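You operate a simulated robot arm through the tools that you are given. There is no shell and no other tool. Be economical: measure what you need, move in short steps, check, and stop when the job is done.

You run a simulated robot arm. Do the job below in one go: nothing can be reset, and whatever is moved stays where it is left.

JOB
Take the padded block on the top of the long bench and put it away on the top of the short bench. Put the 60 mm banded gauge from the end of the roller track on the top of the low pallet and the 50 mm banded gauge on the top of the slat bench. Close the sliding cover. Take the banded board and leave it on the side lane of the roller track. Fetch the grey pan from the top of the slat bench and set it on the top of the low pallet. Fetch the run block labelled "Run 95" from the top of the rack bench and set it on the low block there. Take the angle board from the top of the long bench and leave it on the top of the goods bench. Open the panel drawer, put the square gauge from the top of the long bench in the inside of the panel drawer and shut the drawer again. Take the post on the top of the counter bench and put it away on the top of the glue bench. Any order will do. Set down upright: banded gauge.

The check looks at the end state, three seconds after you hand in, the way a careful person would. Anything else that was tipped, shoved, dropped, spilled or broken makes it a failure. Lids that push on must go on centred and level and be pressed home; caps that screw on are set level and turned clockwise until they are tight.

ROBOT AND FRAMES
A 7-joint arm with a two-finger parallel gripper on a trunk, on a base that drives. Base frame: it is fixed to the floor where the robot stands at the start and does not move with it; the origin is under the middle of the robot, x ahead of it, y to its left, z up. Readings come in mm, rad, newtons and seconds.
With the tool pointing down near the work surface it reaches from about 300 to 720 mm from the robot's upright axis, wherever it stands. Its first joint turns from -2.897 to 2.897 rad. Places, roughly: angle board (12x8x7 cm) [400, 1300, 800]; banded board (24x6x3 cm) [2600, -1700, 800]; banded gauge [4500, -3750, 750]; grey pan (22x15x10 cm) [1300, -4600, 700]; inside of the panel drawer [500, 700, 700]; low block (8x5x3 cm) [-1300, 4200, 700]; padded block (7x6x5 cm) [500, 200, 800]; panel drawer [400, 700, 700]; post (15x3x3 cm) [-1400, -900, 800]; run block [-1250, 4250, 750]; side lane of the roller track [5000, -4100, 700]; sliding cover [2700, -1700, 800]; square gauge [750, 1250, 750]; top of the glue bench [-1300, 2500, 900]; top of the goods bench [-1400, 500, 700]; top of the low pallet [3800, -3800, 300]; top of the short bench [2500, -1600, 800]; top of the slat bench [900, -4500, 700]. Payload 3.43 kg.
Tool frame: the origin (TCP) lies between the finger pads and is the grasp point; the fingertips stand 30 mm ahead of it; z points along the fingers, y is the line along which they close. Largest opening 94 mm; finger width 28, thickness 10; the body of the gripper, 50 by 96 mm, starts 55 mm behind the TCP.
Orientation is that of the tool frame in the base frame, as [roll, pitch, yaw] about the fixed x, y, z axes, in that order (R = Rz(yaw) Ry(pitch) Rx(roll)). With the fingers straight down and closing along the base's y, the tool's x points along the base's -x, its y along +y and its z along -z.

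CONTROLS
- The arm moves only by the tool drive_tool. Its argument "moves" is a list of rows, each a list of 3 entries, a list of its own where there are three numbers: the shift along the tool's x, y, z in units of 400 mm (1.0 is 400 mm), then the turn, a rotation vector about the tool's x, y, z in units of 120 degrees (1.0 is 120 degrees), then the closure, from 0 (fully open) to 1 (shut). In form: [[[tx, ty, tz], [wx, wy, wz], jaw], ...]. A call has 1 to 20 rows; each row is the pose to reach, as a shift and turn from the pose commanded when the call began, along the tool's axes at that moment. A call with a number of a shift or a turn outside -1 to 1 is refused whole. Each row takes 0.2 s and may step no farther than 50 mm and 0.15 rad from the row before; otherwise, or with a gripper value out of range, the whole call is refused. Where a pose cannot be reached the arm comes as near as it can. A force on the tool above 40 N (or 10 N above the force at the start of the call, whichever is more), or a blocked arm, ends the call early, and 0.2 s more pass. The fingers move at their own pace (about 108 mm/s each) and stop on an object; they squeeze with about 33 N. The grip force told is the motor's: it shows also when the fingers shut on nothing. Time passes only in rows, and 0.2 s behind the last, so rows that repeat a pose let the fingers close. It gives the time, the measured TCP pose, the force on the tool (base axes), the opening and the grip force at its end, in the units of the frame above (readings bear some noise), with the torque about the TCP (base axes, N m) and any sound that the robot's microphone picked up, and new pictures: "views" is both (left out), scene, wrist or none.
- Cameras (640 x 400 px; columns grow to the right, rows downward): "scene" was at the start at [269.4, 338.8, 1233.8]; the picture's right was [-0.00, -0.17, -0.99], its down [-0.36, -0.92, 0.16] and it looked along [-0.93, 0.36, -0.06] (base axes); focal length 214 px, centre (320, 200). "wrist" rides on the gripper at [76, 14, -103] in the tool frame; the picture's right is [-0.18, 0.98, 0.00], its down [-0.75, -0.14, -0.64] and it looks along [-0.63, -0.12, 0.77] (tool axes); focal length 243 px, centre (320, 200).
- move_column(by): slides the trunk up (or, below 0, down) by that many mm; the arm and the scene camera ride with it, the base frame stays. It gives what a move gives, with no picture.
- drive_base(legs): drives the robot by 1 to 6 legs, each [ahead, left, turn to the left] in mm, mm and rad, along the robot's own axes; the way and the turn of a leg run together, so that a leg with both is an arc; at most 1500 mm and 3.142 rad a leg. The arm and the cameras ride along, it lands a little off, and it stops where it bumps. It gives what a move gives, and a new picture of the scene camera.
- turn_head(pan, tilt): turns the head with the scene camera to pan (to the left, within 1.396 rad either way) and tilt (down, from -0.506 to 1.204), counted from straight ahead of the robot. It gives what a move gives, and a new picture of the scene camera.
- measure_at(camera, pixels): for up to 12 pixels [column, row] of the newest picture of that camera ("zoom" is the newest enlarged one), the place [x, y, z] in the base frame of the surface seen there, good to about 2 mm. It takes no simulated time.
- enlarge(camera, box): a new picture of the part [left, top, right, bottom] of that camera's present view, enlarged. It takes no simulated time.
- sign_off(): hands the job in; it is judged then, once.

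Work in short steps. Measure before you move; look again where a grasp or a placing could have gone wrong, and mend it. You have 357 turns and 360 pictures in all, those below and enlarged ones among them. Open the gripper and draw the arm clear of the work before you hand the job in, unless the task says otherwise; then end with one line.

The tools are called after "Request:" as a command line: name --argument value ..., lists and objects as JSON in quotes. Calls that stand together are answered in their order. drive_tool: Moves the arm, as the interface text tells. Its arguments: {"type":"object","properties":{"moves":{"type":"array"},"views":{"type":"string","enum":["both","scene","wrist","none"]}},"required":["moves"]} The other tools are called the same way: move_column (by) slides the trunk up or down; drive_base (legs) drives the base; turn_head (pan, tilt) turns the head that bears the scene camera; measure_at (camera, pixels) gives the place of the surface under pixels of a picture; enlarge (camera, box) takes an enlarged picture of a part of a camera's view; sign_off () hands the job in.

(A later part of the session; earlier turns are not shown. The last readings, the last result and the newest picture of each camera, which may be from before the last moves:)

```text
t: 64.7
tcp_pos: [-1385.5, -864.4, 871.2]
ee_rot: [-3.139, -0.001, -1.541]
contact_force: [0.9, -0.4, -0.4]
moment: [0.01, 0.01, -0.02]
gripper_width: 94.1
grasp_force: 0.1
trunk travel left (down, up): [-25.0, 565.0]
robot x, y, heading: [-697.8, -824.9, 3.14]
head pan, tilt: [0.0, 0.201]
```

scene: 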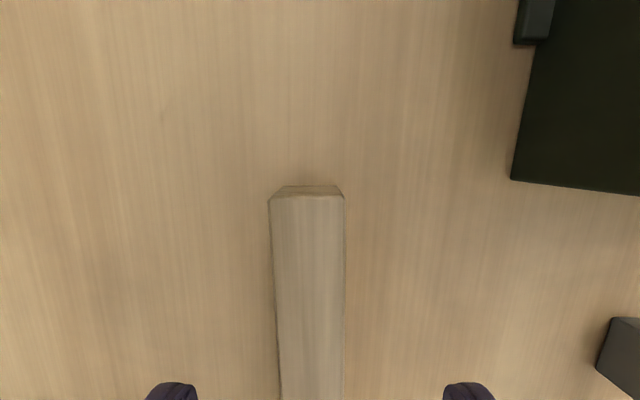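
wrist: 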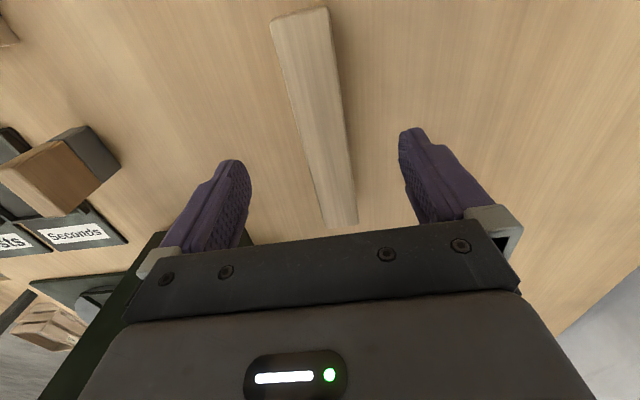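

Aligned. I descend to z≈834, grip, and lift.

Request:
drive_tool --moves '[[[0, 0, 0.05], [0, 0, 0], 0], [[0, 0, 0.0925], [0, 0, 0], 0], [[0, 0, 0.0925], [0, 0, 0], 1], [[0, 0, 0.0925], [0, 0, 0], 1], [[0, 0, 0.0925], [0, 0, 0], 1], [[0, 0, 0.0925], [0, 0, 0], 1], [[0, 0, 0], [0, 0, 0], 1], [[0, 0, -0.1], [0, 0, 0], 1], [[0, 0, -0.2], [0, 0, 0], 1], [[0, 0, -0.3], [0, 0, 0], 1], [[0, 0, -0.4], [0, 0, 0], 1], [[0, 0, -0.5], [0, 0, 0], 1], [[0, 0, -0.6], [0, 0, 0], 1]]' --views "wrist"

```text
t: 67.5
tcp_pos: [-1362.5, -862.0, 1112.7]
ee_rot: [-3.141, 0.001, -1.544]
contact_force: [1.1, -0.8, -1.0]
moment: [-0.01, 0.1, -0.03]
gripper_width: 29.1
grasp_force: 32.9
out of reach, approached as far as the arm can: row 13
trunk travel left (down, up): [-25.0, 565.0]
robot x, y, heading: [-697.5, -826.9, 3.14]
head pan, tilt: [0.0, 0.201]
```

wrist: 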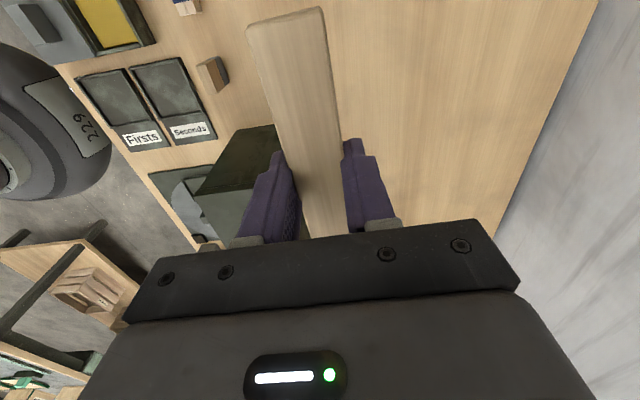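

The post is held (29 mm). I retract and drive north to the glue bench.

Request:
drive_tool --moves '[[[0, -0.1, 0], [0, 0, 0], 1], [[0, -0.2, 0], [0, 0, 0], 1], [[0, -0.3, 0], [0, 0, 0], 1], [[0, -0.4, 0], [0, 0, 0], 1], [[0, -0.5, 0], [0, 0, 0], 1], [[0, -0.6, 0], [0, 0, 0], 1], [[0, -0.7, 0], [0, 0, 0], 1], [[0, -0.8, 0], [0, 0, 0], 1], [[0, -0.9, 0], [0, 0, 0], 1], [[0, -1.0, 0], [0, 0, 0], 1]]' --views "none"

Request:
turn_head --pan 0.8 --tilt 0.0

Request:
drive_base --legs '[[-200, 0, 0], [0, -1500, 0], [0, -1400, 0]]'

```text
t: 69.7
tcp_pos: [-964.3, -855.7, 1110.9]
ee_rot: [-3.14, 0.001, -1.544]
contact_force: [0.0, -0.9, -0.9]
moment: [0.0, -0.01, -0.01]
gripper_width: 29.0
grasp_force: 33.4
out of reach, approached as far as the arm can: row 1, 2, 3, 4
trunk travel left (down, up): [-25.0, 565.0]
robot x, y, heading: [-701.3, -830.8, 3.134]
head pan, tilt: [0.0, 0.201]
```

```text
t: 70.8
tcp_pos: [-965.4, -856.6, 1111.2]
ee_rot: [-3.138, -0.001, -1.542]
contact_force: [0.2, 0.1, -1.6]
moment: [-0.02, -0.01, 0.03]
gripper_width: 28.9
grasp_force: 32.7
trunk travel left (down, up): [-25.0, 565.0]
robot x, y, heading: [-700.9, -833.6, 3.14]
head pan, tilt: [0.799, 0.0]
```

scene: 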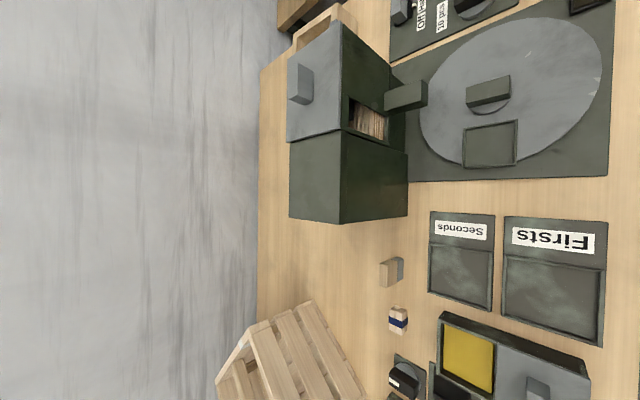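

```text
t: 86.0
tcp_pos: [-731.2, 2055.5, 1110.4]
ee_rot: [-3.139, 0.001, -1.57]
contact_force: [-0.2, 1.0, -1.1]
moment: [0.01, 0.02, 0.03]
gripper_width: 29.0
grasp_force: 33.3
trunk travel left (down, up): [-25.0, 565.0]
robot x, y, heading: [-464.9, 2073.7, 3.113]
head pan, tilt: [0.799, 0.0]
```

scene: 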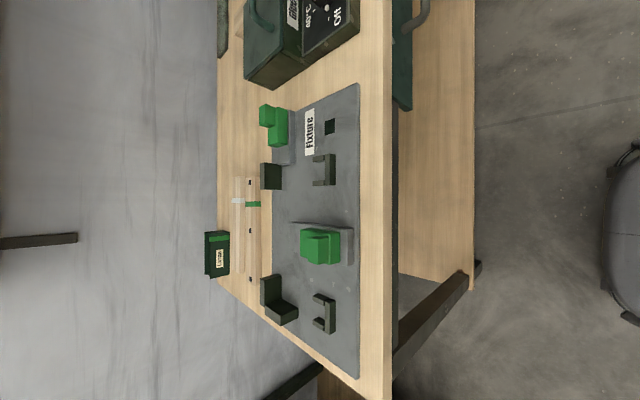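

Request:
measure_at --camera "scene" --pixels '[[388, 100], [388, 250], [365, 100], [365, 250], [372, 380], [235, 120], [260, 330], [310, 355], [290, 330], [235, 150], [250, 190], [270, 60]]'

Request:
drive_base --legs '[[0, -450, 0]]'

```text
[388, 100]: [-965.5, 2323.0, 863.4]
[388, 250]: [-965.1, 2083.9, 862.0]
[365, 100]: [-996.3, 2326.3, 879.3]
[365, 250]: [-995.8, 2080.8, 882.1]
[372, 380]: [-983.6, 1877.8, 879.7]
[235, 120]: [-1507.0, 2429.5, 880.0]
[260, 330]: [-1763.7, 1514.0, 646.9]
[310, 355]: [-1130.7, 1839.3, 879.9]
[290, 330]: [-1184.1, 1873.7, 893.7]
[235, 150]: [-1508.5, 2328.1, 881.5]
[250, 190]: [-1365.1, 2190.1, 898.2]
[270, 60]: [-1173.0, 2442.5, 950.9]
```

```text
t: 88.8
tcp_pos: [-717.9, 2509.7, 1111.1]
ee_rot: [-3.141, 0.0, -1.557]
contact_force: [-0.1, -0.8, 0.1]
moment: [-0.01, 0.02, 0.02]
gripper_width: 29.0
grasp_force: 32.6
trunk travel left (down, up): [-25.0, 565.0]
robot x, y, heading: [-455.3, 2534.1, 3.119]
head pan, tilt: [0.799, 0.0]
```

scene: 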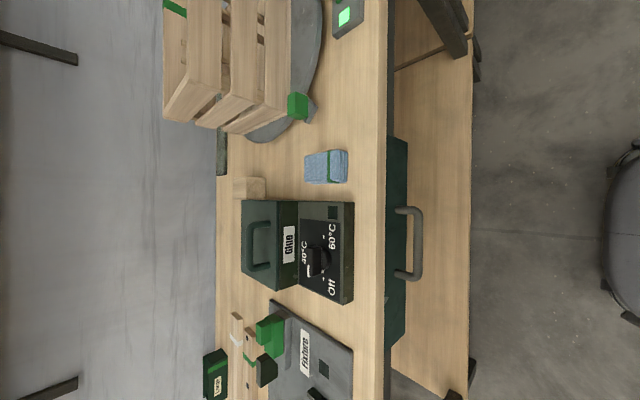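

Request:
measure_at --camera "scene" --pixels '[[385, 100], [385, 170], [330, 60], [330, 130], [310, 140], [352, 165], [280, 150], [325, 165], [360, 220], [330, 100], [265, 165], [360, 150]]'

Request:
enlarge --camera "scene" --box '[220, 20, 420, 220]'

```text
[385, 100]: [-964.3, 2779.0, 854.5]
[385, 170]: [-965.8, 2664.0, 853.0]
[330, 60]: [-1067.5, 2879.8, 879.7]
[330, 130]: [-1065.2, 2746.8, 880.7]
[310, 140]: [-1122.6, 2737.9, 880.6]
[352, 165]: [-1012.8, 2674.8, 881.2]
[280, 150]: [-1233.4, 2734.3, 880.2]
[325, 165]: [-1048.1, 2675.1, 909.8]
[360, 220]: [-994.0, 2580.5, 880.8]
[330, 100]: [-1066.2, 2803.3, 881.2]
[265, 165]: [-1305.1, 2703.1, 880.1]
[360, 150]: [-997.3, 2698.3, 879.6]
```

```text
2.00 times, centred on (320, 120) of scene
```

zoom: 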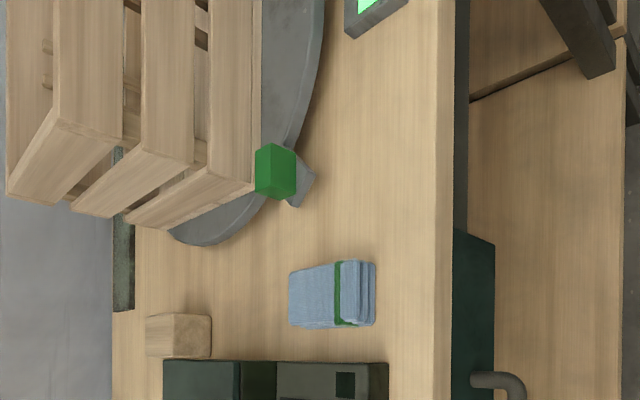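

The free area on the glue bench is x −1090…−975, y 2720…2880, z 880. I shift the base sideways so the arm only reaches ahead.

Request:
drive_base --legs '[[80, -280, 0]]'

```text
t: 90.8
tcp_pos: [-793.1, 2791.8, 1111.0]
ee_rot: [-3.139, 0.0, -1.557]
contact_force: [0.1, -0.4, -0.7]
moment: [0.01, 0.01, -0.02]
gripper_width: 29.0
grasp_force: 32.9
trunk travel left (down, up): [-25.0, 565.0]
robot x, y, heading: [-526.7, 2811.6, 3.128]
head pan, tilt: [0.799, 0.0]
```

scene: 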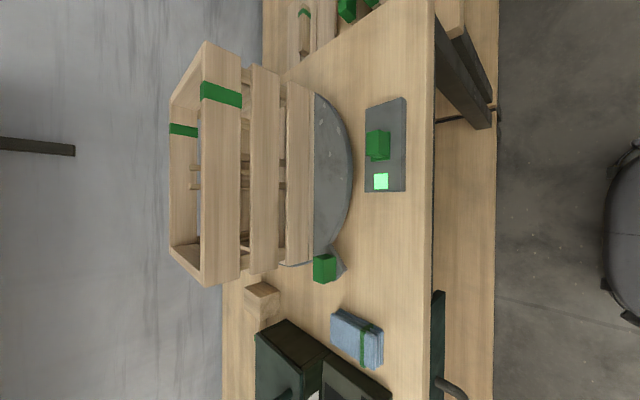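

Request:
measure_at --camera "scene" --pixels '[[372, 196], [405, 194], [336, 308], [382, 330], [350, 240], [345, 265], [360, 310]]'

```text
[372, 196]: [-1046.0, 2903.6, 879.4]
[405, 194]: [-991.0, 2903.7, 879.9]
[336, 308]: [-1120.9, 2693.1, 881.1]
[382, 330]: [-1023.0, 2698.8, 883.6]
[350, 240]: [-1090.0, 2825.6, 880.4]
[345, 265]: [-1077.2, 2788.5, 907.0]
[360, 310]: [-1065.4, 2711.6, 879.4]
```

Request:
drive_tool --moves '[[[-0.005, 0.1, 0], [0, 0, 0], 1], [[-0.01, 0.2, 0], [0, 0, 0], 1], [[-0.01, 0.3, 0], [0, 0, 0], 1], [[-0.015, 0.4, 0], [0, 0, 0], 1], [[-0.02, 0.5, 0], [0, 0, 0], 1], [[-0.025, 0.555, 0.05], [0, 0, 0], 1], [[-0.025, 0.555, 0.15], [0, 0, 0], 1], [[-0.025, 0.555, 0.25], [0, 0, 0], 1], [[-0.025, 0.555, 0.35], [0, 0, 0], 1], [[-0.025, 0.555, 0.42], [0, 0, 0], 1]]' --views "both"

```text
t: 93.0
tcp_pos: [-1015.0, 2797.2, 942.6]
ee_rot: [-3.14, 0.0, -1.556]
contact_force: [-0.3, 0.6, -0.5]
moment: [0.0, 0.01, -0.02]
gripper_width: 29.1
grasp_force: 32.9
trunk travel left (down, up): [-25.0, 565.0]
robot x, y, heading: [-526.0, 2813.0, 3.124]
head pan, tilt: [0.799, 0.0]
```

scene: 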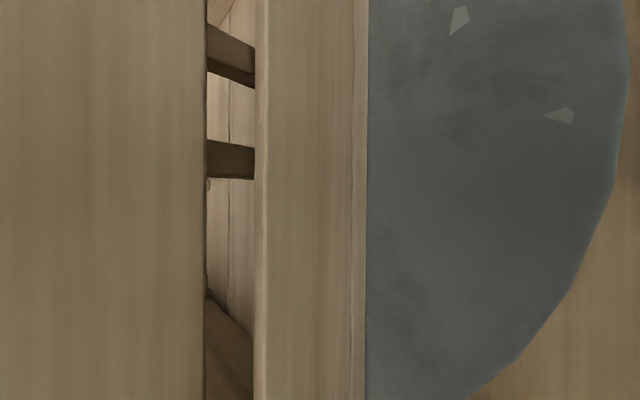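
wrist: 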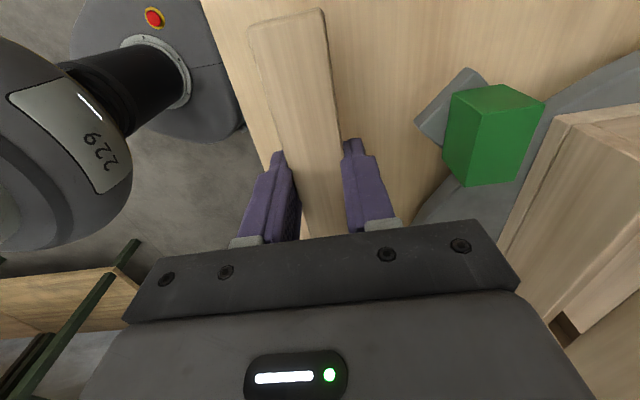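

Request:
measure_at --camera "scene" --pixels '[[310, 200], [360, 200], [100, 200]]'

Request:
drive_tool --moves '[[[0, 0, 0.04], [0, 0, 0], 1], [[0, 0, 0.068], [0, 0, 0], 1], [[0, 0, 0.073], [0, 0, 0], 1]]' --views "wrist"

```text
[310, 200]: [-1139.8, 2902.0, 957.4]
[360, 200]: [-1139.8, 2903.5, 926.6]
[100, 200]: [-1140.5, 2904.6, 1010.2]
```

```text
t: 93.8
tcp_pos: [-1014.1, 2797.2, 914.7]
ee_rot: [3.138, -0.001, -1.557]
contact_force: [-3.8, -1.1, 17.2]
moment: [0.46, 0.02, 0.06]
gripper_width: 29.2
grasp_force: 32.6
trunk travel left (down, up): [-25.0, 565.0]
robot x, y, heading: [-524.3, 2814.8, 3.123]
head pan, tilt: [0.799, 0.0]
```

wrist: 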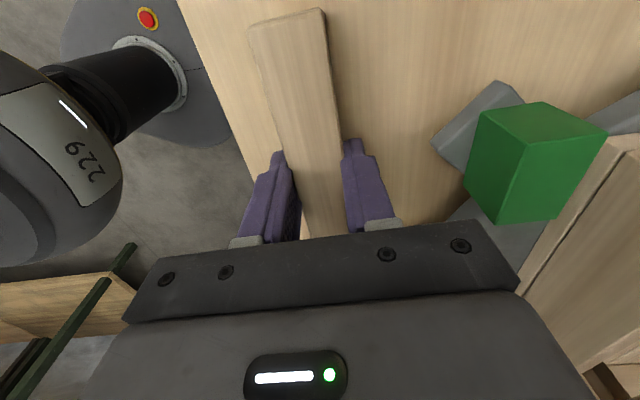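

Post seated (17 N). I release and lift straight up, then retract.

Request:
drive_tool --moves '[[[0, 0, -0.003], [0, 0, 0], 0.55], [[0, 0, -0.003], [0, 0, 0], 0.55], [[0, 0, -0.08], [0, 0, 0], 0.55], [[0, 0, -0.18], [0, 0, 0], 0.55], [[0, 0, -0.28], [0, 0, 0], 0.3], [[0, 0, -0.38], [0, 0, 0], 0], [[0, -0.11, -0.42], [0, 0, 0], 0], [[0, -0.22, -0.46], [0, 0, 0], 0], [[0, -0.33, -0.48], [0, 0, 0], 0], [[0, -0.44, -0.5], [0, 0, 0], 0], [[0, -0.55, -0.5], [0, 0, 0], 0]]' --views "both"

```text
t: 96.2
tcp_pos: [-793.7, 2800.1, 1116.7]
ee_rot: [3.14, 0.0, -1.558]
contact_force: [-0.5, 0.1, 0.0]
moment: [-0.02, -0.02, -0.01]
gripper_width: 94.1
grasp_force: 0.1
trunk travel left (down, up): [-25.0, 565.0]
robot x, y, heading: [-524.4, 2812.1, 3.122]
head pan, tilt: [0.799, 0.0]
```

scene: 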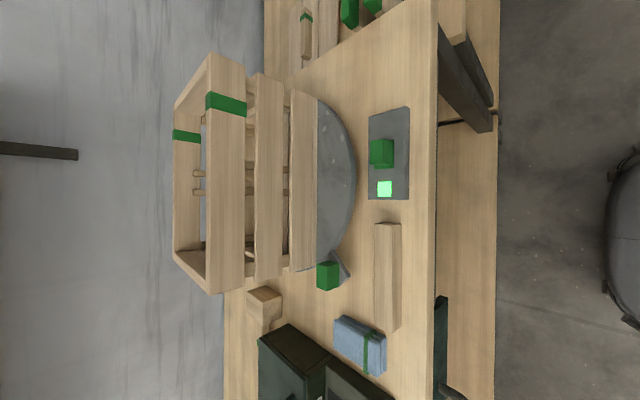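
wrist: 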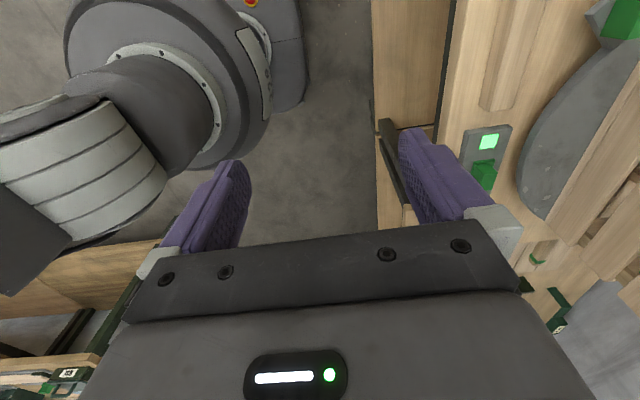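

Post placed well. Next I drive to the rack bench.

Request:
drive_base --legs '[[-60, -1300, 0]]'

```text
t: 102.8
tcp_pos: [-725.3, 4101.9, 1116.3]
ee_rot: [-3.14, 0.0, -1.532]
contact_force: [0.2, -0.5, 0.9]
moment: [-0.01, 0.0, 0.0]
gripper_width: 93.9
grasp_force: 0.0
trunk travel left (down, up): [-25.0, 565.0]
robot x, y, heading: [-455.1, 4117.1, -3.138]
head pan, tilt: [0.799, 0.0]
```

scene: 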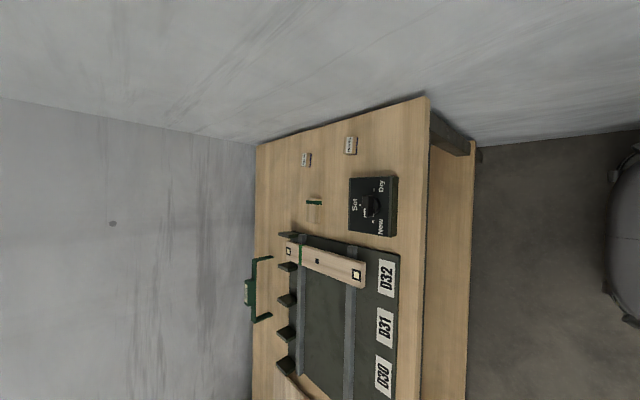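

Two small labelled blocks at (352,145) and (306,159), and a low block at (315,205). I measure and zoom.

Request:
measure_at --camera "scene" --pixels '[[352, 145], [306, 159], [315, 203], [315, 215], [425, 200], [424, 110], [340, 180], [375, 220], [330, 250], [385, 280]]'

Request:
enlarge --camera "scene" --box '[280, 120, 400, 240]'

```text
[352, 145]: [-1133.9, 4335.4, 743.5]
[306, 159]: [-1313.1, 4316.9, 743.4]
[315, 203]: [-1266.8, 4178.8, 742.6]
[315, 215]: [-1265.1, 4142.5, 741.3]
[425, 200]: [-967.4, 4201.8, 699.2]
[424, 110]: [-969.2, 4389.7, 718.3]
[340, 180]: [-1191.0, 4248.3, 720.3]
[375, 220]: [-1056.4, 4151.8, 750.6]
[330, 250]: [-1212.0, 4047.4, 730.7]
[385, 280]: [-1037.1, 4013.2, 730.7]
```

```text
3.33 times, centred on (340, 180) of scene
```

zoom: 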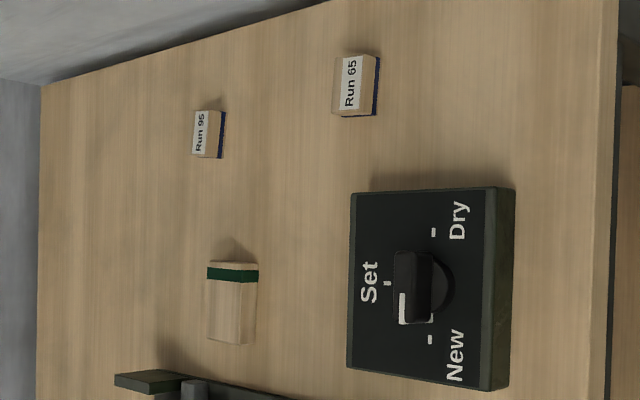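

"Run 95" is the back block at about (−1313,4317). I move the base closer.

Request:
drive_base --legs '[[215, -90, 0]]'

Request:
turn_head --pan 0.7 --tilt -0.2

```text
t: 104.5
tcp_pos: [-941.0, 4174.1, 1117.0]
ee_rot: [-3.14, 0.0, -1.579]
contact_force: [1.1, 0.8, -0.5]
moment: [-0.14, 0.03, -0.06]
gripper_width: 93.7
grasp_force: 0.0
trunk travel left (down, up): [-25.0, 565.0]
robot x, y, heading: [-666.1, 4178.4, 3.099]
head pan, tilt: [0.799, 0.0]
```

scene: 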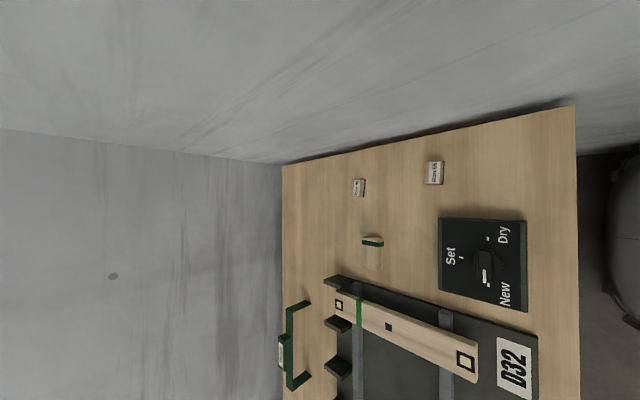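

```text
t: 105.2
tcp_pos: [-940.3, 4173.4, 1116.4]
ee_rot: [3.141, 0.0, -1.579]
contact_force: [0.2, -0.2, 0.4]
moment: [0.0, -0.01, 0.01]
gripper_width: 94.2
grasp_force: 0.0
trunk travel left (down, up): [-25.0, 565.0]
robot x, y, heading: [-665.7, 4181.8, 3.101]
head pan, tilt: [0.7, -0.201]
```

scene: 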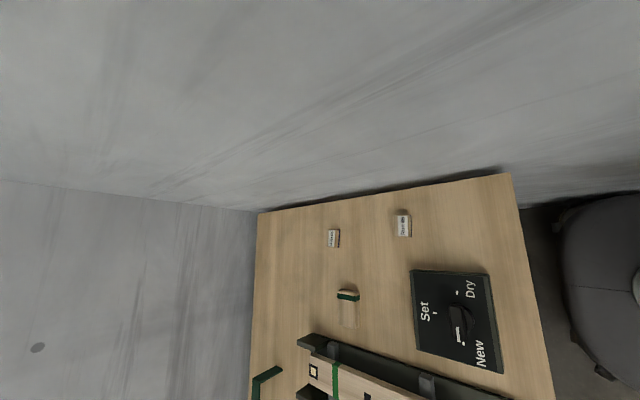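

Request:
turn_head --pan 0.6 --tilt 0.0

Request:
enlarge --camera "scene" --box '[270, 140, 430, 270]'

```text
t: 105.9
tcp_pos: [-937.9, 4175.1, 1116.3]
ee_rot: [-3.139, -0.001, -1.578]
contact_force: [-0.3, 0.5, 0.0]
moment: [0.01, -0.04, 0.01]
gripper_width: 94.1
grasp_force: 0.0
trunk travel left (down, up): [-25.0, 565.0]
robot x, y, heading: [-668.2, 4180.6, 3.096]
head pan, tilt: [0.6, 0.0]
```

scene: 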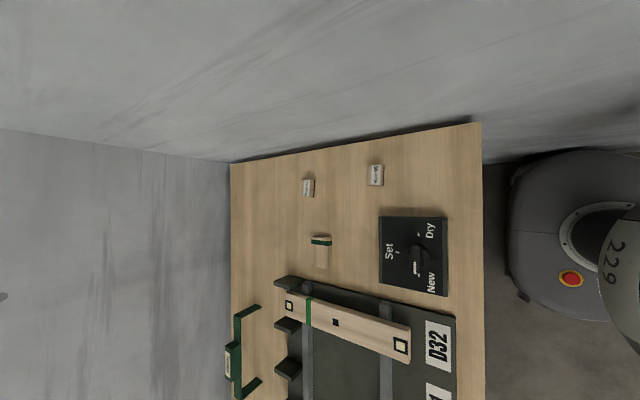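

```text
3.08 times, centred on (350, 205) of scene
```

zoom: 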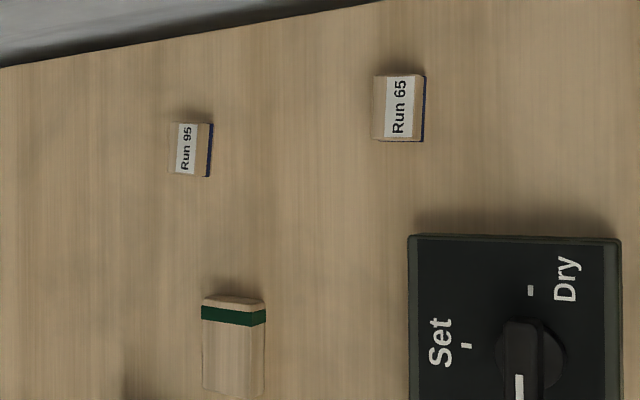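

Request:
measure_at --camera "zoom" --pixels '[[172, 126], [206, 126], [206, 174], [170, 174], [188, 150], [212, 150], [204, 310], [262, 312], [260, 392], [206, 386], [235, 360], [264, 350]]'

```text
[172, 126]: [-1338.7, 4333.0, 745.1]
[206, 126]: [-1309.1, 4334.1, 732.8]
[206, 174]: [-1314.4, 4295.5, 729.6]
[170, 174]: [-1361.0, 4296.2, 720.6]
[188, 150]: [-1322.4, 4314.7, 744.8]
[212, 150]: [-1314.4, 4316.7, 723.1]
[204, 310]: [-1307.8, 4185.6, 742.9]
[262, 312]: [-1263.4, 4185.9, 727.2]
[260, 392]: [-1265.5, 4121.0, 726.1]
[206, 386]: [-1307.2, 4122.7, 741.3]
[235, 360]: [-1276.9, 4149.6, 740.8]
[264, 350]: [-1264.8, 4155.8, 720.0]
```

I move above the Run 95 block (center ≈ −1328,4315).

Request:
drive_tool --moves '[[[-0.038, 0.109, 0], [0, 0, 0], 0], [[-0.076, 0.217, 0], [0, 0, 0], 0], [[-0.114, 0.326, 0], [0, 0, 0], 0], [[-0.152, 0.435, 0], [0, 0, 0], 0], [[-0.19, 0.543, 0], [0, 0, 0], 0], [[-0.229, 0.652, 0], [0, 0, 0], 0], [[-0.267, 0.76, 0.05], [0, 0, 0], 0], [[-0.305, 0.869, 0.1], [0, 0, 0], 0], [[-0.343, 0.978, 0.15], [0, 0, 0], 0], [[-0.343, 0.978, 0.25], [0, 0, 0], 0], [[-0.343, 0.978, 0.35], [0, 0, 0], 0], [[-0.343, 0.978, 0.45], [0, 0, 0], 0], [[-0.343, 0.978, 0.55], [0, 0, 0], 0], [[-0.343, 0.978, 0.65], [0, 0, 0], 0], [[-0.343, 0.978, 0.75], [0, 0, 0], 0]]' --views "both"

```text
refused: row 8 steps farther than a row can; nothing moved
```

Request:
drive_tool --moves '[[[-0.038, 0.109, 0], [0, 0, 0], 0], [[-0.076, 0.217, 0], [0, 0, 0], 0], [[-0.114, 0.326, 0], [0, 0, 0], 0], [[-0.152, 0.435, 0], [0, 0, 0], 0], [[-0.19, 0.543, 0], [0, 0, 0], 0], [[-0.229, 0.652, 0], [0, 0, 0], 0], [[-0.267, 0.76, 0], [0, 0, 0], 0], [[-0.305, 0.869, 0], [0, 0, 0], 0], [[-0.343, 0.978, 0], [0, 0, 0], 0], [[-0.343, 0.978, 0.12], [0, 0, 0], 0], [[-0.343, 0.978, 0.24], [0, 0, 0], 0], [[-0.343, 0.978, 0.36], [0, 0, 0], 0], [[-0.343, 0.978, 0.48], [0, 0, 0], 0], [[-0.343, 0.978, 0.6], [0, 0, 0], 0], [[-0.343, 0.978, 0.72], [0, 0, 0], 0], [[-0.343, 0.978, 0.78], [0, 0, 0], 0]]' --views "wrist"

Request:
turn_head --pan 0.0 --tilt 0.5

```text
t: 109.3
tcp_pos: [-1329.5, 4312.9, 803.2]
ee_rot: [3.141, 0.002, -1.579]
contact_force: [2.1, -16.5, 7.8]
moment: [2.71, 0.64, 0.6]
gripper_width: 94.2
grasp_force: 0.0
out of reach, approached as far as the arm can: row 9
trunk travel left (down, up): [-25.0, 565.0]
robot x, y, heading: [-668.0, 4177.2, 3.103]
head pan, tilt: [0.6, 0.0]
```

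wrist: 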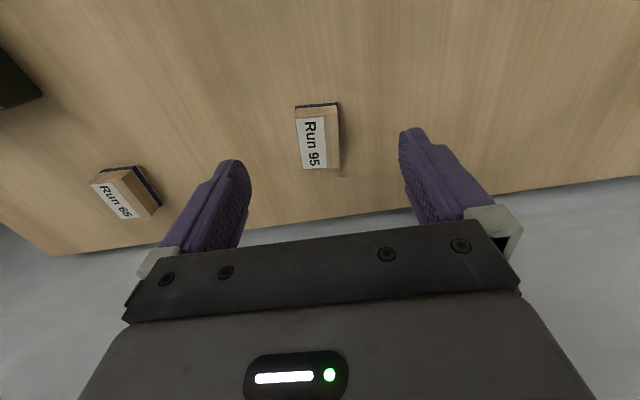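

```text
t: 110.3
tcp_pos: [-1329.6, 4315.1, 803.3]
ee_rot: [-3.139, -0.001, -1.579]
contact_force: [1.0, -0.2, 1.0]
moment: [0.04, -0.02, 0.02]
gripper_width: 94.0
grasp_force: 0.0
trunk travel left (down, up): [-25.0, 565.0]
robot x, y, heading: [-665.9, 4179.2, 3.1]
head pan, tilt: [0.0, 0.499]
```

scene: 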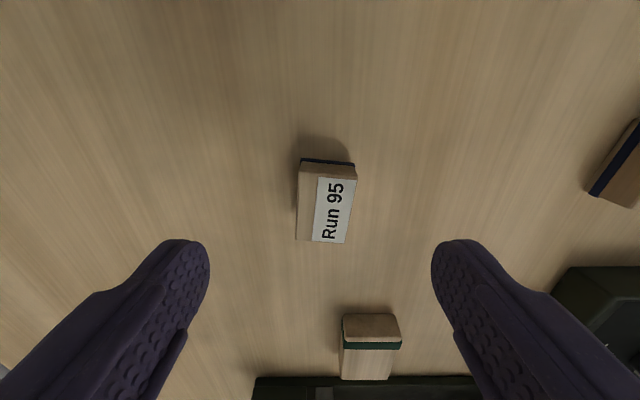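

Request:
measure_at --camera "scene" --pixels '[[302, 182], [352, 182], [300, 236], [342, 238], [325, 205], [328, 162]]'

```text
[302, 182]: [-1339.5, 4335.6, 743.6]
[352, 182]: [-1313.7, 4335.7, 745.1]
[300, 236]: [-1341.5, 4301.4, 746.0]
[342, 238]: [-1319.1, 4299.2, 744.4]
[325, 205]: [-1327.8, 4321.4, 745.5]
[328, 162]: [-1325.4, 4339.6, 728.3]
```

Request:
drive_tool --moves '[[[-0.006, 0, 0.06], [0, 0, 0.043], 0], [[-0.006, 0, 0.125], [0, 0, 0.043], 0], [[-0.006, 0, 0.125], [0, 0, 0.043], 1], [[-0.006, 0, 0.125], [0, 0, 0.043], 1], [[-0.006, 0, 0.125], [0, 0, 0.043], 1], [[-0.006, 0, 0.125], [0, 0, 0.043], 1], [[-0.006, 0, 0.03], [0, 0, 0.043], 1], [[-0.006, 0, -0.06], [0, 0, 0.043], 1]]' --views "scene"

```text
t: 112.1
tcp_pos: [-1327.7, 4317.5, 830.3]
ee_rot: [-3.14, -0.001, -1.669]
contact_force: [-1.4, -0.7, -0.1]
moment: [0.02, 0.01, 0.02]
gripper_width: 28.7
grasp_force: 33.0
trunk travel left (down, up): [-25.0, 565.0]
robot x, y, heading: [-672.3, 4176.7, 3.101]
head pan, tilt: [0.0, 0.499]
```

scene: 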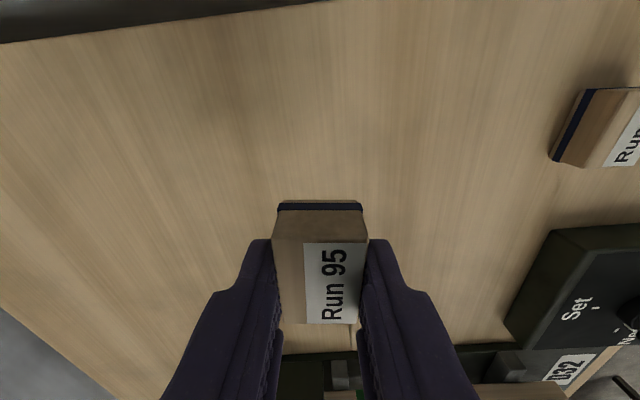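

Held. I move over the low block and check its position.

Request:
drive_tool --moves '[[[0.08, -0.028, -0.05], [0, 0, -0.008], 1], [[0.16, -0.056, -0.05], [0, 0, -0.016], 1], [[0.24, -0.084, -0.05], [0, 0, -0.024], 1], [[0.32, -0.112, -0.05], [0, 0, -0.033], 1], [[0.4, -0.14, -0.05], [0, 0, -0.033], 1], [[0.4, -0.14, -0.05], [0, 0, -0.033], 1]]' --views "both"

```text
t: 113.5
tcp_pos: [-1287.9, 4149.5, 850.3]
ee_rot: [3.141, 0.0, -1.601]
contact_force: [0.1, 0.1, 0.1]
moment: [-0.02, 0.01, 0.0]
gripper_width: 28.9
grasp_force: 32.7
trunk travel left (down, up): [-25.0, 565.0]
robot x, y, heading: [-667.3, 4176.4, 3.095]
head pan, tilt: [0.0, 0.499]
```

scene: 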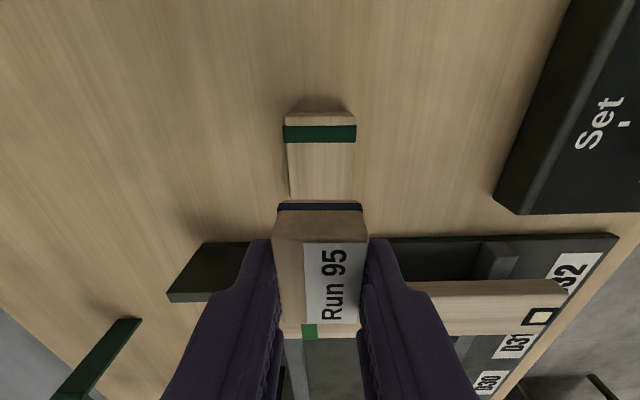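
wrist: 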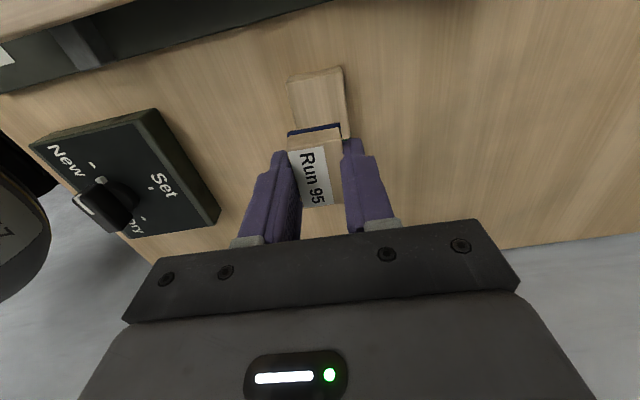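

Request:
measure_at --camera "scene" --pixels '[[287, 122], [355, 122], [290, 195], [354, 195], [320, 113], [320, 160]]'

Request:
measure_at --camera "wrist" --pixels '[[292, 85], [340, 70], [346, 130], [294, 125], [316, 76], [300, 133], [330, 150], [310, 170]]'

```text
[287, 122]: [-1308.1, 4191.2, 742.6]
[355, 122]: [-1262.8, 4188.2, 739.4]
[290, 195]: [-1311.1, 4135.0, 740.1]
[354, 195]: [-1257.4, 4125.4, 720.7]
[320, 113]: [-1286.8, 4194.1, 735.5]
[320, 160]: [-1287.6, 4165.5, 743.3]
```

```text
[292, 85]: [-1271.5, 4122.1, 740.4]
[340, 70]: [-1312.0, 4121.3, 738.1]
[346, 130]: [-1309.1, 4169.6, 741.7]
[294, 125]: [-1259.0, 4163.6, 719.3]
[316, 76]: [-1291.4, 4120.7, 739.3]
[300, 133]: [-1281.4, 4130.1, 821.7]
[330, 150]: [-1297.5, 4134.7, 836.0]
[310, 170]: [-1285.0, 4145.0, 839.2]
```

Low block: x −1311…−1263, y 4118…4194, top 743. I lower the run block centred on it.

Request:
drive_tool --moves '[[[-0.014, 0, 0.08], [0, 0, 0], 1], [[-0.014, 0, 0.15], [0, 0, 0], 1], [[-0.014, 0, 0.175], [0, 0, 0], 1], [[-0.014, 0, 0.185], [0, 0, 0], 1], [[-0.014, 0, 0.185], [0, 0, 0], 1]]' --views "scene"

```text
t: 114.7
tcp_pos: [-1288.1, 4159.3, 776.1]
ee_rot: [3.137, 0.0, -1.6]
contact_force: [-2.3, -3.2, 28.4]
moment: [-0.15, 0.0, 0.02]
gripper_width: 28.5
grasp_force: 33.3
trunk travel left (down, up): [-25.0, 565.0]
robot x, y, heading: [-667.6, 4179.4, 3.101]
head pan, tilt: [0.0, 0.499]
```

scene: 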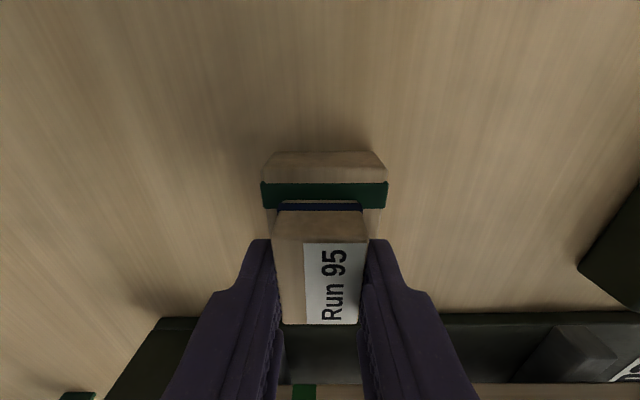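

Seated on the block (28 N). I release a little, lift, and retract.

Request:
drive_tool --moves '[[[0, 0, -0.006], [0, 0, 0], 0.5], [[0, 0, -0.006], [0, 0, 0], 0.5], [[0, 0, -0.08], [0, 0, 0], 0.5], [[0, 0, -0.18], [0, 0, 0], 0.3], [[0, 0, -0.3], [0, 0, 0], 0], [[0, 0, -0.42], [0, 0, 0], 0], [[0, 0, -0.54], [0, 0, 0], 0], [[0, 0, -0.66], [0, 0, 0], 0], [[0, 0, -0.78], [0, 0, 0], 0], [[0, -0.1, -0.8], [0, 0, 0], 0], [[0, -0.22, -0.8], [0, 0, 0], 0], [[0, -0.34, -0.8], [0, 0, 0], 0], [[0, -0.46, -0.8], [0, 0, 0], 0], [[0, -0.58, -0.8], [0, 0, 0], 0], [[0, -0.7, -0.8], [0, 0, 0], 0], [[0, -0.82, -0.8], [0, 0, 0], 0]]' --views "none"

Request:
turn_head --pan 0.6 --tilt 0.0

Request:
enlarge --camera "scene" --box '[230, 120, 470, 300]'

```text
t: 118.1
tcp_pos: [-960.1, 4144.6, 1093.9]
ee_rot: [-3.14, 0.001, -1.602]
contact_force: [-0.1, -0.1, -0.2]
moment: [0.01, -0.05, -0.01]
gripper_width: 94.0
grasp_force: 0.1
trunk travel left (down, up): [-25.0, 565.0]
robot x, y, heading: [-668.8, 4179.7, 3.1]
head pan, tilt: [0.0, 0.499]
```

```text
t: 119.1
tcp_pos: [-961.2, 4145.0, 1092.5]
ee_rot: [-3.138, 0.001, -1.6]
contact_force: [0.3, 0.1, -0.8]
moment: [0.0, 0.0, -0.02]
gripper_width: 94.2
grasp_force: 0.1
trunk travel left (down, up): [-25.0, 565.0]
robot x, y, heading: [-666.7, 4181.9, 3.102]
head pan, tilt: [0.6, 0.0]
```

scene: 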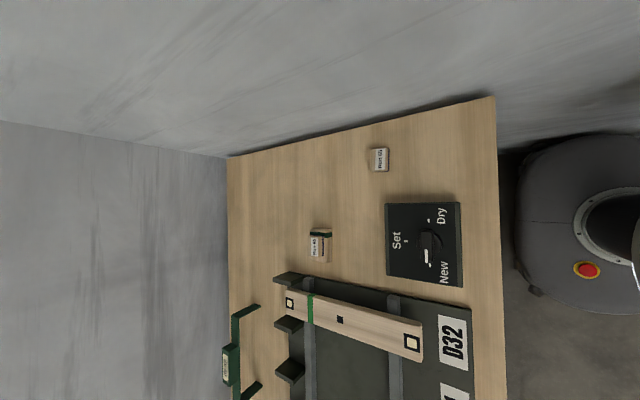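

```text
2.22 times, centred on (350, 210) of scene
```

zoom: 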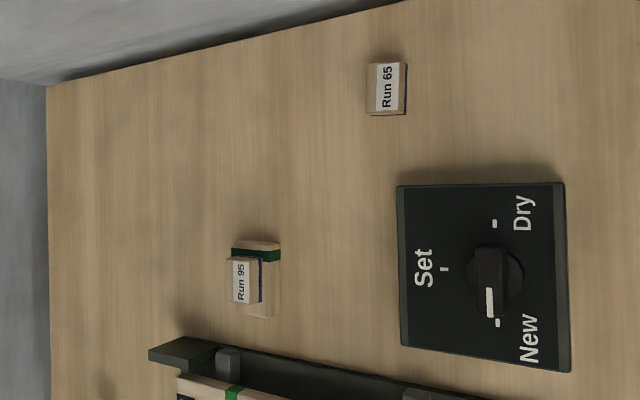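

Request:
measure_at --camera "zoom" --pixels '[[234, 260], [258, 258], [258, 300], [232, 300], [274, 260], [272, 314], [245, 312]]'

```text
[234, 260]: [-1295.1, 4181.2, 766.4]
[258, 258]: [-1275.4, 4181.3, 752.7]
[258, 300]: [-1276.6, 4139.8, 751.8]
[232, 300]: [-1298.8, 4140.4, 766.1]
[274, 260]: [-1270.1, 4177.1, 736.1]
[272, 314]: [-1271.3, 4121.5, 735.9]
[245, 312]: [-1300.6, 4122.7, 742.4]
```

Run 95 sits centred on the low block. I drive back to the long bench for the padded block, turning to face it.

Request:
drive_base --legs '[[-200, 0, 0.04], [0, 1500, 0], [0, 1500, 0], [0, 1000, 0], [0, 0, 3.14]]'

```text
t: 147.1
tcp_pos: [-275.3, 189.7, 1093.7]
ee_rot: [-3.14, -0.001, 1.555]
contact_force: [-0.3, -0.6, 0.0]
moment: [0.01, 0.02, 0.02]
gripper_width: 93.7
grasp_force: 0.1
trunk travel left (down, up): [-25.0, 565.0]
robot x, y, heading: [-569.3, 152.3, -0.03]
head pan, tilt: [0.6, 0.0]
```

scene: 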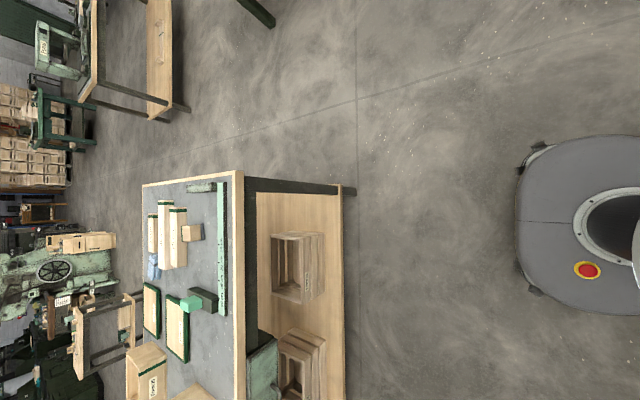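

Request:
drive_base --legs '[[540, 20, 0.03]]'

Request:
turn_head --pan 0.5 --tilt 0.2

```text
t: 150.3
tcp_pos: [282.1, 210.7, 1092.9]
ee_rot: [-3.141, -0.001, 1.586]
contact_force: [0.0, -0.2, 0.7]
moment: [0.03, -0.02, 0.02]
gripper_width: 93.8
grasp_force: 0.0
trunk travel left (down, up): [-25.0, 565.0]
robot x, y, heading: [-7.2, 164.0, -0.002]
head pan, tilt: [0.6, 0.0]
```

scene: 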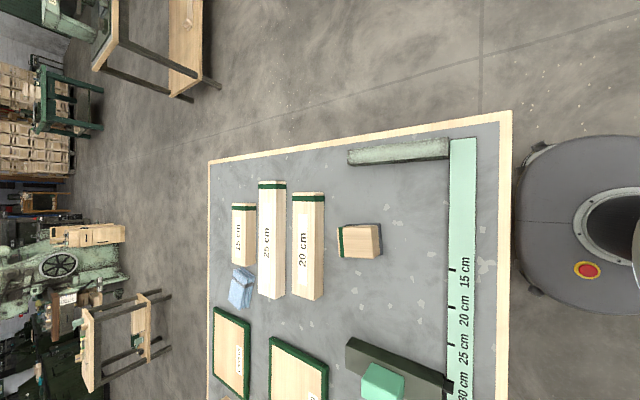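

```text
t: 151.1
tcp_pos: [282.8, 211.0, 1092.7]
ee_rot: [-3.137, 0.0, 1.585]
contact_force: [-1.0, -0.9, -0.2]
moment: [0.0, -0.03, -0.02]
gripper_width: 93.9
grasp_force: 0.0
trunk travel left (down, up): [-25.0, 565.0]
robot x, y, heading: [-10.6, 162.4, 0.01]
head pan, tilt: [0.499, 0.201]
```

scene: 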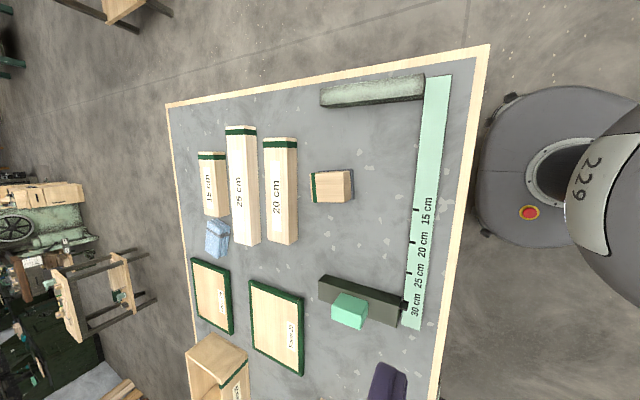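

Request:
enlarge --camera "scene" --box '[290, 150, 380, 220]'

Request:
measure_at --camera "zoom" --pixels '[[155, 165], [415, 140], [415, 360], [165, 370], [300, 260], [440, 260], [448, 150], [300, 385], [445, 345], [300, 145]]'

```text
5.71 times, centred on (335, 185) of scene
```

zoom: 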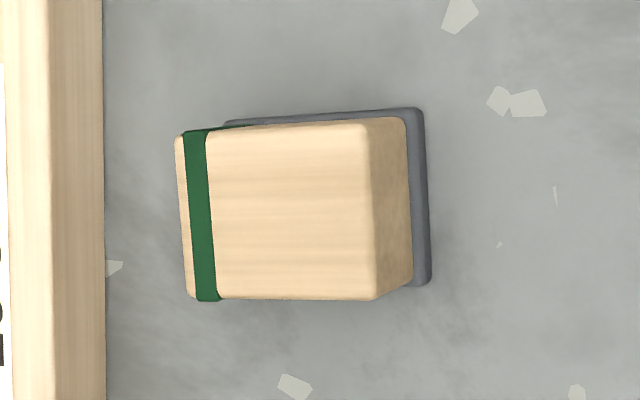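

```text
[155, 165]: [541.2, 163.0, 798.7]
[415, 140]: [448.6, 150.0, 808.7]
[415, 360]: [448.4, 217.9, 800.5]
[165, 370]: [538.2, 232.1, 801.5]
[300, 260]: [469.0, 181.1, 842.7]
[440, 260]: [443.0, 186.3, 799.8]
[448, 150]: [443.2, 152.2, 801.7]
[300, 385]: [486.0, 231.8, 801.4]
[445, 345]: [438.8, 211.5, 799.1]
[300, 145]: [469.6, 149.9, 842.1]
```

The block on its grey pad is centred at about (475,169), top z 842, pad top ~808. I move above it.

Request:
drive_tool --moves '[[[-0.028, 0.115, 0], [0, 0, 0], 0], [[-0.056, 0.23, 0], [0, 0, 0], 0], [[-0.084, 0.345, 0], [0, 0, 0], 0], [[-0.112, 0.46, 0], [0, 0, 0], 0], [[-0.112, 0.481, 0.1], [0, 0, 0], 0], [[-0.112, 0.481, 0.2], [0, 0, 0], 0], [[-0.112, 0.481, 0.3], [0, 0, 0], 0], [[-0.112, 0.481, 0.4], [0, 0, 0], 0], [[-0.112, 0.481, 0.46], [0, 0, 0], 0], [[-0.112, 0.481, 0.46], [0, 0, 0], 0]]' --views "none"

Request:
turn_head --pan 0.0 --tilt 0.5

```text
t: 153.2
tcp_pos: [476.9, 166.0, 907.1]
ee_rot: [-3.14, 0.001, 1.586]
contact_force: [0.0, -0.4, 0.1]
moment: [0.0, -0.04, -0.03]
gripper_width: 94.1
grasp_force: 0.2
trunk travel left (down, up): [-25.0, 565.0]
robot x, y, heading: [-10.8, 162.9, 0.0]
head pan, tilt: [0.499, 0.201]
```

```text
t: 154.2
tcp_pos: [476.3, 166.3, 908.0]
ee_rot: [-3.142, -0.001, 1.585]
contact_force: [-0.1, -0.2, 0.0]
moment: [-0.02, 0.02, 0.0]
gripper_width: 93.9
grasp_force: 0.2
trunk travel left (down, up): [-25.0, 565.0]
robot x, y, heading: [-9.0, 164.9, 0.005]
head pan, tilt: [0.0, 0.499]
```

scene: 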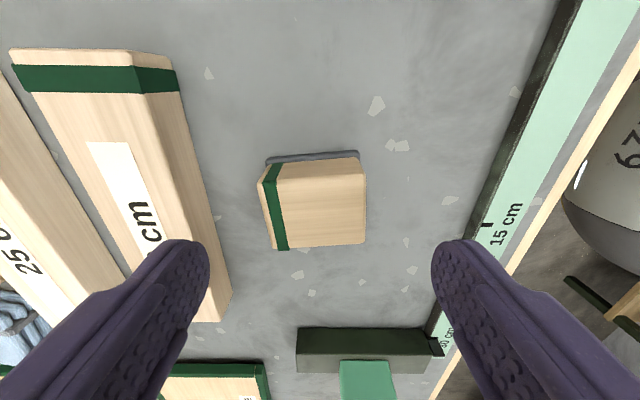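

Request:
measure_at --camera "scene" --pixels '[[283, 168], [358, 165], [362, 240], [280, 246], [320, 200], [265, 190], [325, 155]]'

```text
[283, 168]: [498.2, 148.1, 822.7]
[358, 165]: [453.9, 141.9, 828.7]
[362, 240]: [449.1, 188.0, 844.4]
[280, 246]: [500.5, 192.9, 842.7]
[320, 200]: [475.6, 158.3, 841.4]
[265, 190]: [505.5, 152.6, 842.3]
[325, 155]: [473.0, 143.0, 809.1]
```

The 20 cm board edge (x≈541) is near the outer finger, so I narrow the opening to 75 mm, turn slightly to match the block and descend.

Request:
drive_tool --moves '[[[0.007, 0, 0], [0, 0, -0.0525], 0.2], [[0.007, 0, 0.08], [0, 0, -0.0525], 0.2], [[0.007, 0, 0.1625], [0, 0, -0.0525], 0.2], [[0.007, 0, 0.1625], [0, 0, -0.0525], 1], [[0.007, 0, 0.1625], [0, 0, -0.0525], 1], [[0.007, 0, 0.1625], [0, 0, -0.0525], 1], [[0.007, 0, 0.1], [0, 0, -0.0525], 1], [[0.007, 0, 0.0], [0, 0, -0.0525], 1]]' --views "scene"

```text
t: 155.5
tcp_pos: [475.8, 170.8, 845.5]
ee_rot: [3.132, 0.0, 1.696]
contact_force: [-3.5, 1.6, 15.3]
moment: [-0.05, 0.66, -0.1]
gripper_width: 59.5
grasp_force: 33.0
trunk travel left (down, up): [-25.0, 565.0]
robot x, y, heading: [-7.4, 164.3, 0.004]
head pan, tilt: [0.0, 0.499]
stopped in row 6: the force on the tool passed its limit at 41 N (the readings are from after the stop); the commanded pose is now the measured one
```

scene: 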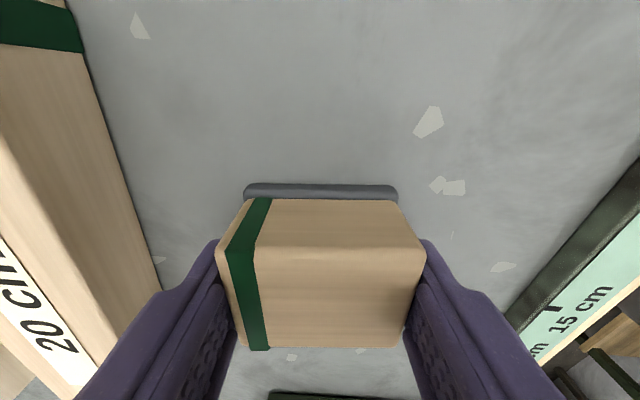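

Gripped (59.5 mm). I lift and check.

Request:
drive_tool --moves '[[[0, 0, -0.04], [0, 0, 0], 1], [[0, 0, -0.14], [0, 0, 0], 1], [[0, 0, -0.24], [0, 0, 0], 1], [[0, 0, -0.34], [0, 0, 0], 1], [[0, 0, -0.44], [0, 0, 0], 1], [[0, 0, -0.54], [0, 0, 0], 1], [[0, 0, -0.64], [0, 0, 0], 1], [[0, -0.1, -0.64], [0, 0, 0], 1], [[0, -0.2, -0.64], [0, 0, 0], 1], [[0, -0.3, -0.64], [0, 0, 0], 1], [[0, -0.4, -0.64], [0, 0, 0], 1], [[0, -0.5, -0.64], [0, 0, 0], 1]]' --views "both"

```text
t: 158.1
tcp_pos: [272.7, 143.9, 1099.5]
ee_rot: [3.135, 0.002, 1.695]
contact_force: [0.4, -0.3, 0.0]
moment: [-0.01, 0.03, 0.0]
gripper_width: 59.4
grasp_force: 32.9
trunk travel left (down, up): [-25.0, 565.0]
robot x, y, heading: [-8.3, 167.1, 0.002]
head pan, tilt: [0.0, 0.499]
```

scene: 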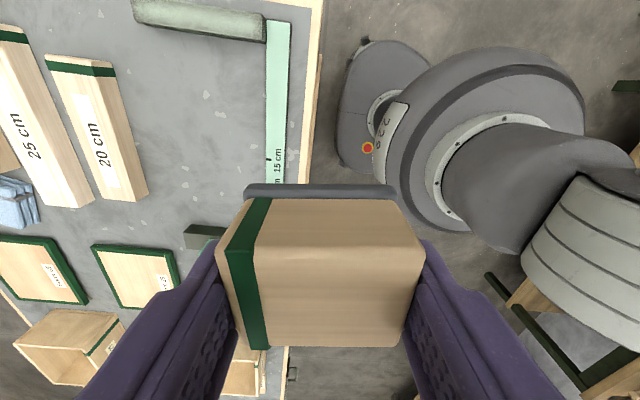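
wrist: 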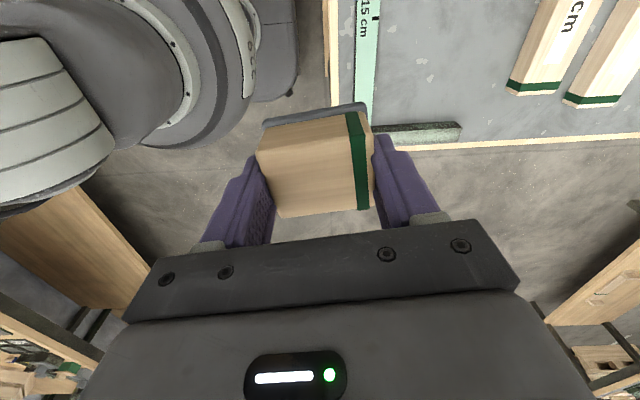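

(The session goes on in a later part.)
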